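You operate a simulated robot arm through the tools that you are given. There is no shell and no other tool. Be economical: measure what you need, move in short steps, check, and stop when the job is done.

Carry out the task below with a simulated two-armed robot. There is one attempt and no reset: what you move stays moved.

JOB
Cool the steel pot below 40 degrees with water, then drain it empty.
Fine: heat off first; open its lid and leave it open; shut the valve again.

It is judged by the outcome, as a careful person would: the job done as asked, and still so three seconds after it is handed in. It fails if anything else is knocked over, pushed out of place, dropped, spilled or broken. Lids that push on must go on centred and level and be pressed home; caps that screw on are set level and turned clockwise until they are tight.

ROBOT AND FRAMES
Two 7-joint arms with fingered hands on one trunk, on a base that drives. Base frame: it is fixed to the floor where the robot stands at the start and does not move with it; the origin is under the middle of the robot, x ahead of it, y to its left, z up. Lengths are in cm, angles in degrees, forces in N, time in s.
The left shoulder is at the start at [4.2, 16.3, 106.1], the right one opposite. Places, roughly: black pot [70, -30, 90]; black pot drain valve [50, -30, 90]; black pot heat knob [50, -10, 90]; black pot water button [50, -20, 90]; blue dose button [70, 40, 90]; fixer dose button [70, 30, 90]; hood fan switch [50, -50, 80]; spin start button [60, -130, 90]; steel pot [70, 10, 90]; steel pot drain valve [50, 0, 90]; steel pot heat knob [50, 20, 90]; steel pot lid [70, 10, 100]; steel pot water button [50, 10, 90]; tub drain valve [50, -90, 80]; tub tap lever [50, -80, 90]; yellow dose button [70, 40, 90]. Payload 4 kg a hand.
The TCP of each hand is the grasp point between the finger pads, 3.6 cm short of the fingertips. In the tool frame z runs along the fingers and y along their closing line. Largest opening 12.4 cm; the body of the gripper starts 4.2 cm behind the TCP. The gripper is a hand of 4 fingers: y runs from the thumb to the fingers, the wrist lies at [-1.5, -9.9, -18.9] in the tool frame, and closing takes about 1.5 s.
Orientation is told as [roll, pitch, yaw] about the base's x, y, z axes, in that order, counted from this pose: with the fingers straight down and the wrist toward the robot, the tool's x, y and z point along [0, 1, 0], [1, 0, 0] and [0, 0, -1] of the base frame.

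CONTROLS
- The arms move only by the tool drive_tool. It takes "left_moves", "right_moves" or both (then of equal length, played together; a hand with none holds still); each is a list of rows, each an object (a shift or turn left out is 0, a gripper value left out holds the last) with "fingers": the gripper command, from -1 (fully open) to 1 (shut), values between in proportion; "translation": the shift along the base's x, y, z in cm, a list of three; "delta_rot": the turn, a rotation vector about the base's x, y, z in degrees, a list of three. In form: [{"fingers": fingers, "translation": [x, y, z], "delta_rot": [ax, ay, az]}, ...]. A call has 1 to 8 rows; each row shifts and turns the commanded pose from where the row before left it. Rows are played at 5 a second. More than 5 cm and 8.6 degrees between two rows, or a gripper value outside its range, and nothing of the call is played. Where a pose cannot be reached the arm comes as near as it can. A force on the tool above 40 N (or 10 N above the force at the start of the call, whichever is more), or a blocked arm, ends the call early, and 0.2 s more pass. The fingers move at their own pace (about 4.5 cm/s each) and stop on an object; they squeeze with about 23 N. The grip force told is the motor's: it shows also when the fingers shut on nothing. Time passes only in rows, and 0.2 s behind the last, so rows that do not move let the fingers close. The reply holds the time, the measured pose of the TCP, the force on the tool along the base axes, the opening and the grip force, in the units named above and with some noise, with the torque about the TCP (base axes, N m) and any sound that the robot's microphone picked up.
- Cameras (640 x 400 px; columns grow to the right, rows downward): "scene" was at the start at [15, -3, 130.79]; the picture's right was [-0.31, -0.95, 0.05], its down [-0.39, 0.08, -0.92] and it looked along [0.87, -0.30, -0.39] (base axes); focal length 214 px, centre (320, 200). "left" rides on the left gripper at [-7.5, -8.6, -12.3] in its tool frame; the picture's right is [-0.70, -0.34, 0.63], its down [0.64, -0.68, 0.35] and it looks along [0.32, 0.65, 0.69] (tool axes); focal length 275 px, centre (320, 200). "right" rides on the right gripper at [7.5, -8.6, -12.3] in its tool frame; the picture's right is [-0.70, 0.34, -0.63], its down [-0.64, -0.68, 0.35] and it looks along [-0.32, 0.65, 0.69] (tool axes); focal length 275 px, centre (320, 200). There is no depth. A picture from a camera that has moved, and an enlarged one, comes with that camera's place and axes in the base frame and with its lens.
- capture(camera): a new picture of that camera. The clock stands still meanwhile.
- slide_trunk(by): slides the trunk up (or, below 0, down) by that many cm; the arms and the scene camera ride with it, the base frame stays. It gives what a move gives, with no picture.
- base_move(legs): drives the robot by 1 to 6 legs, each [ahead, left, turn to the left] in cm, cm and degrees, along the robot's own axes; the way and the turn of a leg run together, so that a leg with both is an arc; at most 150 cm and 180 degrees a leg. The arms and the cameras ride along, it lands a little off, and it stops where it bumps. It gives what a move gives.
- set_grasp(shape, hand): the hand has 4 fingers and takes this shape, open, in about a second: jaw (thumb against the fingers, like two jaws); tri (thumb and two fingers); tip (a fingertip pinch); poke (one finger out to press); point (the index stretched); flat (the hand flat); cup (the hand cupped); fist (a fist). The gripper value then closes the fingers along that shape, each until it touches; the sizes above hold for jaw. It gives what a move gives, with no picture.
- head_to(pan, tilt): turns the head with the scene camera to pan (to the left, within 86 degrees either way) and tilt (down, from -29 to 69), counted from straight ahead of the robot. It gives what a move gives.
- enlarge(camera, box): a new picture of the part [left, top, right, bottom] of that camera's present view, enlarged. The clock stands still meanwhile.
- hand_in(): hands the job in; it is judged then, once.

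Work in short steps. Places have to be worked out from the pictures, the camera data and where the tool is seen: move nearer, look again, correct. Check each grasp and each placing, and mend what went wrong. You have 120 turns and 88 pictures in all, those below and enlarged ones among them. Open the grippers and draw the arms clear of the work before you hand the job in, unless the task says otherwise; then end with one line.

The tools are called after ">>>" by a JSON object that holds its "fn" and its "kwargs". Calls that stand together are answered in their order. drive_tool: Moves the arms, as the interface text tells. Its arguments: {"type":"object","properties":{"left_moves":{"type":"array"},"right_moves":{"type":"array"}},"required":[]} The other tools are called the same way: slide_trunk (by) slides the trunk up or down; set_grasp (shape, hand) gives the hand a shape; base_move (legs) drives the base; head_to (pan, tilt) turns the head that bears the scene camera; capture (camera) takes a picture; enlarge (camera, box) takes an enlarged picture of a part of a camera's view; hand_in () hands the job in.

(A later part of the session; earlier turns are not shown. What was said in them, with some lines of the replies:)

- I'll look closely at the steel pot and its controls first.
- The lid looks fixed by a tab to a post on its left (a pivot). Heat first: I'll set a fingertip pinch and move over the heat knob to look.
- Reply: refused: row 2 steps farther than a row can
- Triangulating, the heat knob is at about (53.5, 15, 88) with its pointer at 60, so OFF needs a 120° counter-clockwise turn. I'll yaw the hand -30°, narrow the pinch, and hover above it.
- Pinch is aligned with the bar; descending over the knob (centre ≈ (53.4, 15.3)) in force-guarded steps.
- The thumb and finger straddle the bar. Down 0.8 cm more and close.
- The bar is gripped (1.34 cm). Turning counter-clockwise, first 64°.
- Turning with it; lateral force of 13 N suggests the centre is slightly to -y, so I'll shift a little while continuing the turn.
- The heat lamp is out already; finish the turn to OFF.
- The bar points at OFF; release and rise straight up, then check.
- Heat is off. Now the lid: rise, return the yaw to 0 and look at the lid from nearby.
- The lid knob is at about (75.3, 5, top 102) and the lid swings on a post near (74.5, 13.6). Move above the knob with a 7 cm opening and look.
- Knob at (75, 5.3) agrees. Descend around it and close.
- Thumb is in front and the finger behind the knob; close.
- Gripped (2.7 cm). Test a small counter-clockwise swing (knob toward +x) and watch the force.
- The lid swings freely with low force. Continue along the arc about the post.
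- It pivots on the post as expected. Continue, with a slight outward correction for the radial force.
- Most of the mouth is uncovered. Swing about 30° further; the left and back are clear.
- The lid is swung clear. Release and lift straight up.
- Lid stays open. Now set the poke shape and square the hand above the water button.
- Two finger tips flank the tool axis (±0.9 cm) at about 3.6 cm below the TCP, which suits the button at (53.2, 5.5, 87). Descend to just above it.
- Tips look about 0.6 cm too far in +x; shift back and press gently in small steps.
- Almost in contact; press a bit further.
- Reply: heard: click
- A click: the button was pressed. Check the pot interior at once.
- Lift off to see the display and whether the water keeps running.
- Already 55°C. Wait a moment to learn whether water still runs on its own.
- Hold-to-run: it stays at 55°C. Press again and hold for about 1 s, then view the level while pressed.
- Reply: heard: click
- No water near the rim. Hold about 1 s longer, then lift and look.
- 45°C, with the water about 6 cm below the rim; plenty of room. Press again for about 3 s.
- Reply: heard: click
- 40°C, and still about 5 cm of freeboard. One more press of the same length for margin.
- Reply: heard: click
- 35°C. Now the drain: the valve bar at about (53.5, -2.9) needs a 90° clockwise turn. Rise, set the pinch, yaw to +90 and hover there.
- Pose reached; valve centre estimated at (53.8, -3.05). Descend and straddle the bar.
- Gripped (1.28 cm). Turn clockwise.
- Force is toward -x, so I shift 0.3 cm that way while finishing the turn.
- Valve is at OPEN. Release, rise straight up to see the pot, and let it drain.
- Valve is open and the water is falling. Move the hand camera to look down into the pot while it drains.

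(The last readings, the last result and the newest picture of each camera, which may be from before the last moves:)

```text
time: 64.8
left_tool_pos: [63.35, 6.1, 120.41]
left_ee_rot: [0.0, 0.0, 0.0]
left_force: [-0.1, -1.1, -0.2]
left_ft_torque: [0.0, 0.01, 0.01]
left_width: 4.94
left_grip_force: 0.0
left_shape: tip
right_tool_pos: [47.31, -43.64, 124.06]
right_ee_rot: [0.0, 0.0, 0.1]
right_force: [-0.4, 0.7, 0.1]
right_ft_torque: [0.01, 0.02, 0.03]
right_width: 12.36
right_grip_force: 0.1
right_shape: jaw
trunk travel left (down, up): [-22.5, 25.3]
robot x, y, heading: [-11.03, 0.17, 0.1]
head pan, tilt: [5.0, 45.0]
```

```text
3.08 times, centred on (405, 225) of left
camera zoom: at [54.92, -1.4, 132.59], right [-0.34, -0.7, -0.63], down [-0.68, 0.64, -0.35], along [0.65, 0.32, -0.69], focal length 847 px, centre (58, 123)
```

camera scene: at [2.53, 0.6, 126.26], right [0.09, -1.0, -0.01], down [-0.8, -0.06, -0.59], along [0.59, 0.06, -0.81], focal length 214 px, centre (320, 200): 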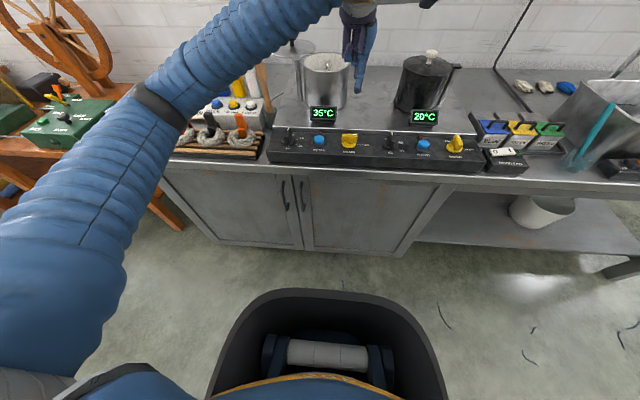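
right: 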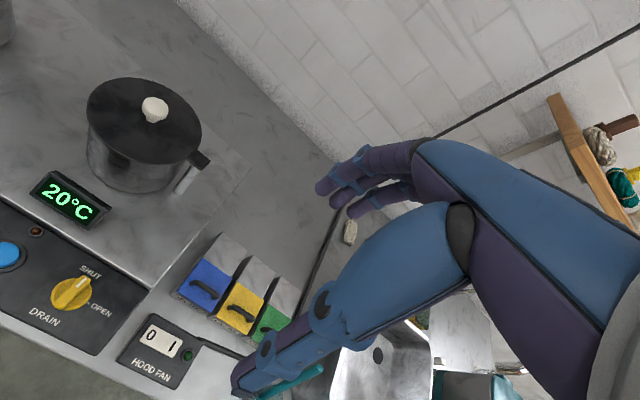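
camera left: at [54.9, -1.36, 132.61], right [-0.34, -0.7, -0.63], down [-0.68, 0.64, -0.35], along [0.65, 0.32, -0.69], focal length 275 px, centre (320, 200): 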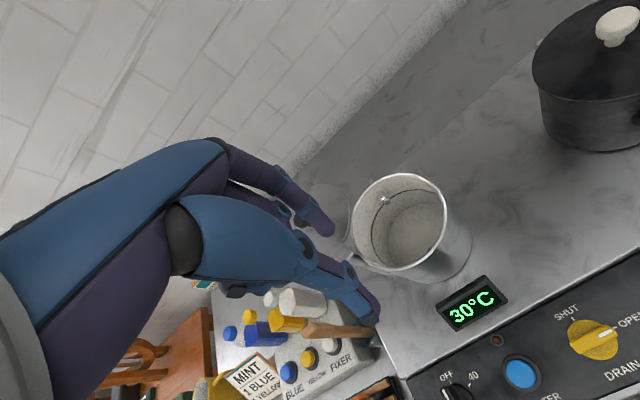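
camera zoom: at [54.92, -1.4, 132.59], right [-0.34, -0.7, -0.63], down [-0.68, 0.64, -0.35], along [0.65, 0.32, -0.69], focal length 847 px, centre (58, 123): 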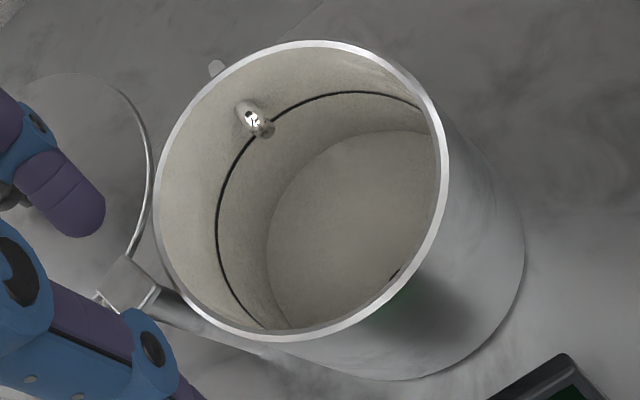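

The pot looks empty, with its bottom and drain hole visible. Wait a few more seconds and confirm nothing changes.

>>> {"fn": "drive_tool", "kwargs": {"left_moves": [{}, {}, {}, {}, {}, {}, {}, {}]}}

>>> {"fn": "drive_tool", "kwargs": {"left_moves": [{}, {}, {}, {}, {}, {}, {}, {}]}}

>>> {"fn": "enlarge", "kwargs": {"camera": "left", "box": [330, 160, 530, 340]}}

```text
time: 66.6
left_tool_pos: [63.34, 6.17, 120.25]
left_ee_rot: [-0.1, 0.0, 0.0]
left_force: [0.3, -0.4, -0.3]
left_ft_torque: [-0.03, -0.01, -0.01]
left_width: 4.89
left_grip_force: 0.0
left_shape: tip
right_tool_pos: [47.31, -43.68, 123.98]
right_ee_rot: [0.0, 0.0, 0.1]
right_force: [-0.2, 0.4, 0.0]
right_ft_torque: [-0.01, 0.0, -0.03]
right_width: 12.36
right_grip_force: 0.2
right_shape: jaw
trunk travel left (down, up): [-22.5, 25.3]
robot x, y, heading: [-10.75, -0.17, 0.0]
head pan, tilt: [5.0, 45.0]
```

```text
time: 68.4
left_tool_pos: [63.44, 6.07, 120.32]
left_ee_rot: [0.0, 0.0, 0.0]
left_force: [0.6, -0.2, -0.2]
left_ft_torque: [-0.02, -0.03, -0.01]
left_width: 4.92
left_grip_force: 0.1
left_shape: tip
right_tool_pos: [47.34, -43.81, 123.97]
right_ee_rot: [-0.1, 0.0, 0.0]
right_force: [0.2, 0.6, 0.5]
right_ft_torque: [0.0, -0.02, -0.01]
right_width: 12.36
right_grip_force: 0.0
right_shape: jaw
trunk travel left (down, up): [-22.5, 25.3]
robot x, y, heading: [-11.14, -0.15, -0.1]
head pan, tilt: [5.0, 45.0]
```

```text
2.22 times, centred on (430, 250) of left
camera zoom: at [54.92, -1.4, 132.59], right [-0.34, -0.7, -0.63], down [-0.68, 0.64, -0.35], along [0.65, 0.32, -0.69], focal length 612 px, centre (76, 89)
```

zoom: 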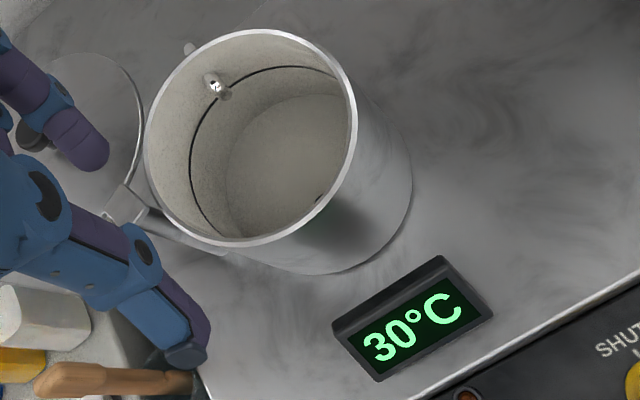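

Empty and unchanged at 30°C. Return over the valve and grip it at yaw 0.

>>> {"fn": "drive_tool", "kwargs": {"left_moves": [{"translation": [0, -1.5, 0]}, {"translation": [-4, -2.5, 0]}, {"translation": [-3, -2.9, -2]}, {"translation": [-2.5, -2.3, -3]}, {"translation": [0, 0, -5]}, {"translation": [0, 0, -5]}, {"translation": [0, 0, -5]}, {"translation": [0, 0, -5]}]}}

>>> {"fn": "drive_tool", "kwargs": {"left_moves": [{"translation": [0, 0, -4]}, {"translation": [0, 0, -1]}]}}

>>> {"fn": "enlarge", "kwargs": {"camera": "left", "box": [240, 140, 480, 380]}}

```text
time: 70.2
left_tool_pos: [53.8, -2.98, 95.52]
left_ee_rot: [0.0, 0.0, -0.1]
left_force: [-1.2, 0.3, -0.1]
left_ft_torque: [0.01, 0.04, 0.03]
left_width: 4.93
left_grip_force: 0.0
left_shape: tip
right_tool_pos: [47.39, -43.74, 123.98]
right_ee_rot: [0.1, 0.1, 0.0]
right_force: [0.0, -0.7, 0.1]
right_ft_torque: [-0.04, 0.01, -0.01]
right_width: 12.36
right_grip_force: 0.0
right_shape: jaw
trunk travel left (down, up): [-22.5, 25.3]
robot x, y, heading: [-11.11, -0.04, -0.2]
head pan, tilt: [5.0, 45.0]
```

```text
time: 70.8
left_tool_pos: [53.82, -2.95, 90.61]
left_ee_rot: [0.0, -0.2, 0.0]
left_force: [0.6, 0.1, 0.5]
left_ft_torque: [-0.01, 0.01, -0.03]
left_width: 4.94
left_grip_force: 0.0
left_shape: tip
right_tool_pos: [47.17, -43.81, 124.21]
right_ee_rot: [0.0, 0.0, 0.0]
right_force: [0.6, -0.4, 0.7]
right_ft_torque: [0.04, 0.05, -0.02]
right_width: 12.37
right_grip_force: 0.0
right_shape: jaw
trunk travel left (down, up): [-22.5, 25.3]
robot x, y, heading: [-10.59, -0.18, 0.1]
head pan, tilt: [5.0, 45.0]
```

```text
1.67 times, centred on (360, 260) of left
camera zoom: at [45.22, -10.38, 102.92], right [-0.34, -0.7, -0.63], down [-0.68, 0.64, -0.35], along [0.65, 0.32, -0.69], focal length 459 px, centre (253, 100)
```

zoom: 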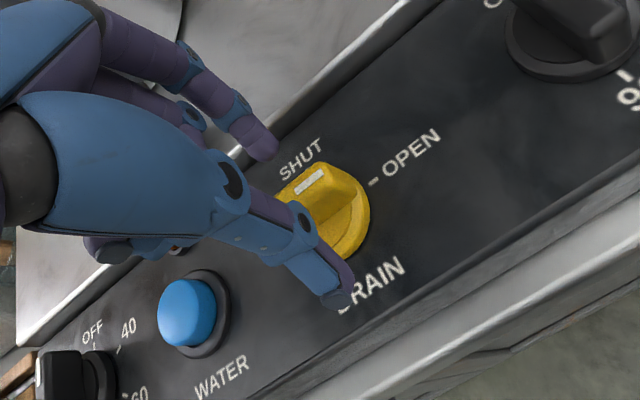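

>>> {"fn": "drive_tool", "kwargs": {"left_moves": [{"translation": [0, 0, -0.4], "fingers": 1}, {}, {}, {}, {}, {}]}}

>>> {"fn": "drive_tool", "kwargs": {"left_moves": [{"delta_rot": [0, 0, 8]}, {"delta_rot": [0, 0, 8]}, {"delta_rot": [0, 0, 8]}, {"delta_rot": [0, 0, 8]}, {"delta_rot": [0, 0, 8]}, {"delta_rot": [0, 0, 8]}]}}

```text
time: 72.2
left_tool_pos: [53.84, -3.02, 90.12]
left_ee_rot: [0.1, -0.1, 0.0]
left_force: [-2.7, 0.6, 0.4]
left_ft_torque: [0.02, -0.02, -0.05]
left_width: 1.35
left_grip_force: 22.8
left_shape: tip
right_tool_pos: [47.29, -43.96, 124.11]
right_ee_rot: [-0.1, 0.0, 0.0]
right_force: [0.1, 0.3, -1.0]
right_ft_torque: [0.03, 0.04, 0.0]
right_width: 12.39
right_grip_force: 0.1
right_shape: jaw
trunk travel left (down, up): [-22.5, 25.3]
robot x, y, heading: [-10.86, -0.26, -0.0]
head pan, tilt: [5.0, 45.0]
```

```text
time: 73.6
left_tool_pos: [53.63, -3.07, 90.08]
left_ee_rot: [0.0, -0.1, 48.2]
left_force: [6.1, -1.0, 5.3]
left_ft_torque: [0.09, -0.24, -0.03]
left_width: 1.22
left_grip_force: 23.0
left_shape: tip
right_tool_pos: [47.45, -43.77, 124.12]
right_ee_rot: [0.0, 0.0, 0.0]
right_force: [1.0, 0.1, 0.7]
right_ft_torque: [0.01, 0.0, -0.02]
right_width: 12.38
right_grip_force: 0.1
right_shape: jaw
trunk travel left (down, up): [-22.5, 25.3]
robot x, y, heading: [-11.07, 0.13, 0.1]
head pan, tilt: [5.0, 45.0]
```

Turning well; finish to SHUT with a couple of degrees of overtravel.

>>> {"fn": "drive_tool", "kwargs": {"left_moves": [{"translation": [0.1, 0, 0], "delta_rot": [0, 0, 8]}, {"delta_rot": [0, 0, 8]}, {"delta_rot": [0, 0, 8]}, {"delta_rot": [0, 0, 8]}, {"delta_rot": [0, 0, 8]}, {"delta_rot": [0, 0, 4]}, {}]}}

>>> {"fn": "enlarge", "kwargs": {"camera": "left", "box": [240, 140, 480, 380]}}

```text
time: 75.2
left_tool_pos: [53.83, -2.98, 90.19]
left_ee_rot: [-0.1, 0.0, 92.1]
left_force: [15.8, -5.9, 13.7]
left_ft_torque: [-0.01, -0.49, -0.2]
left_width: 1.38
left_grip_force: 23.2
left_shape: tip
right_tool_pos: [47.4, -43.61, 124.1]
right_ee_rot: [0.0, 0.0, -0.1]
right_force: [-0.9, -0.4, -0.3]
right_ft_torque: [-0.05, 0.03, 0.0]
right_width: 12.36
right_grip_force: 0.1
right_shape: jaw
trunk travel left (down, up): [-22.5, 25.3]
robot x, y, heading: [-10.61, 0.13, -0.1]
head pan, tilt: [5.0, 45.0]
```

```text
1.67 times, centred on (360, 260) of left
camera zoom: at [61.63, -11.27, 102.4], right [0.71, -0.31, -0.63], down [-0.62, -0.71, -0.35], along [-0.34, 0.64, -0.69], focal length 459 px, centre (253, 100)
```

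zoom: 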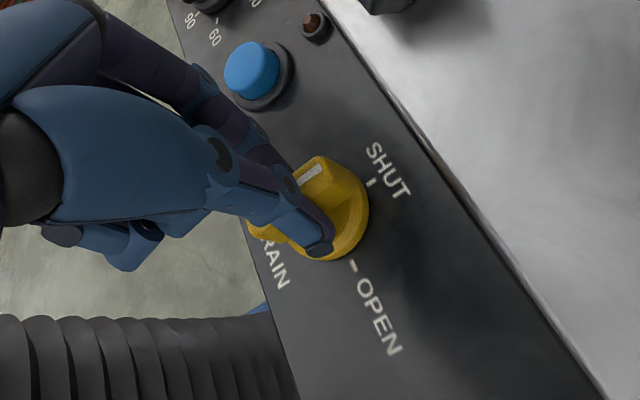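

Shut, with the stop felt. Release, rise and draw the arm back, then check everything.

>>> {"fn": "drive_tool", "kwargs": {"left_moves": [{"fingers": 0.2}, {}, {}, {}, {"translation": [0, 0, 4]}, {"translation": [0, 0, 4]}, {"translation": [0, 0, 5]}, {"translation": [0, 0, 5]}]}}

>>> {"fn": "drive_tool", "kwargs": {"left_moves": [{"translation": [-1, 3, 2], "delta_rot": [0, 0, -8.5], "fingers": -1}, {"translation": [-1, 3, 2], "delta_rot": [0, 0, -8.5]}, {"translation": [0, 3, 2], "delta_rot": [0, 0, -8.5]}, {"translation": [0, 3, 2], "delta_rot": [0, 0, -8.5]}, {"translation": [0, 4, 2], "delta_rot": [0, 0, -8.5]}, {"translation": [0, 4, 2], "delta_rot": [0, 0, -8.5]}, {"translation": [0, 4, 0], "delta_rot": [0, 0, -8.5]}, {"translation": [0, 4, 0], "delta_rot": [0, 0, -8.5]}]}}

>>> {"fn": "capture", "kwargs": {"camera": "scene"}}

>>> {"fn": "enlarge", "kwargs": {"camera": "scene", "box": [250, 40, 430, 180]}}

```text
time: 77.0
left_tool_pos: [53.82, -3.12, 108.31]
left_ee_rot: [0.0, -0.1, 92.0]
left_force: [-0.1, 0.0, -0.1]
left_ft_torque: [0.0, -0.03, 0.01]
left_width: 4.91
left_grip_force: 0.0
left_shape: tip
right_tool_pos: [47.22, -43.84, 124.14]
right_ee_rot: [0.0, -0.1, -0.1]
right_force: [-1.1, -0.2, 0.4]
right_ft_torque: [-0.01, -0.03, 0.02]
right_width: 12.37
right_grip_force: 0.0
right_shape: jaw
trunk travel left (down, up): [-22.5, 25.3]
robot x, y, heading: [-11.18, -0.09, 0.2]
head pan, tilt: [5.0, 45.0]
```

```text
time: 78.8
left_tool_pos: [51.74, 25.24, 120.1]
left_ee_rot: [0.0, -0.1, 23.9]
left_force: [0.3, 0.3, -0.3]
left_ft_torque: [-0.04, 0.01, -0.01]
left_width: 12.36
left_grip_force: 0.0
left_shape: tip
right_tool_pos: [47.21, -43.56, 124.05]
right_ee_rot: [-0.1, 0.1, 0.0]
right_force: [-0.5, 1.2, 0.5]
right_ft_torque: [0.04, 0.02, 0.0]
right_width: 12.36
right_grip_force: 0.0
right_shape: jaw
trunk travel left (down, up): [-22.5, 25.3]
robot x, y, heading: [-10.84, -0.09, -0.0]
head pan, tilt: [5.0, 45.0]
```

```text
20 pictures are left
camera scene: at [2.52, 0.75, 126.26], right [0.09, -1.0, -0.01], down [-0.8, -0.06, -0.59], along [0.59, 0.06, -0.81], focal length 214 px, centre (320, 200)
```

scene: 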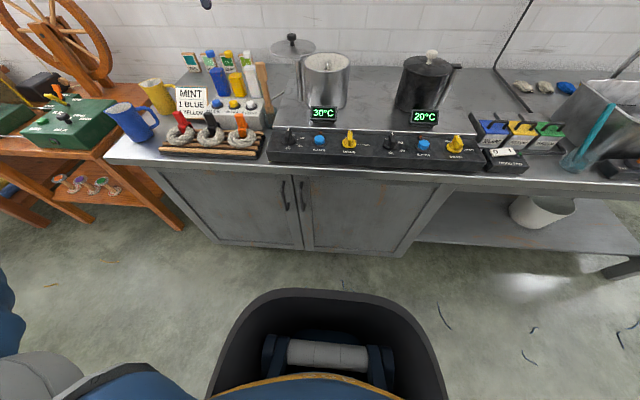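

```text
2.86 times, centred on (340, 110) of scene
camera zoom: at [2.52, 0.75, 126.26], right [0.09, -1.0, -0.01], down [-0.8, -0.06, -0.59], along [0.59, 0.06, -0.81], focal length 613 px, centre (263, 457)
```

zoom: 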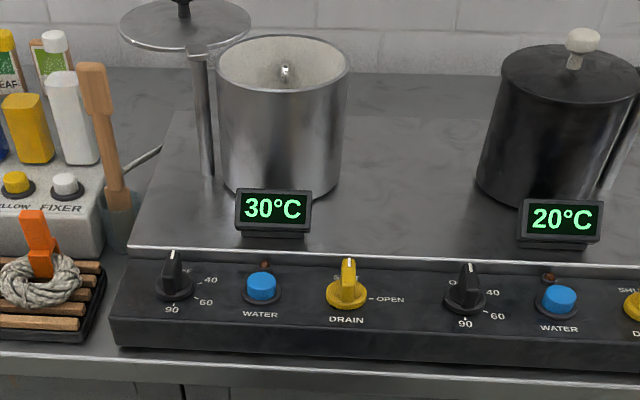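

Heat is off, the valve is shut, the lid is open, the pot is empty at 30°C, nothing else has moved, and the arms are clear. Handing in.

>>> {"fn": "hand_in", "kwargs": {}}

```text
The job is handed in.
```

The steel pot was cooled from 60°C to 35°C with water, then drained empty (its display now reads 30°C); the heat went off first, its lid is left open and the drain valve is shut again.
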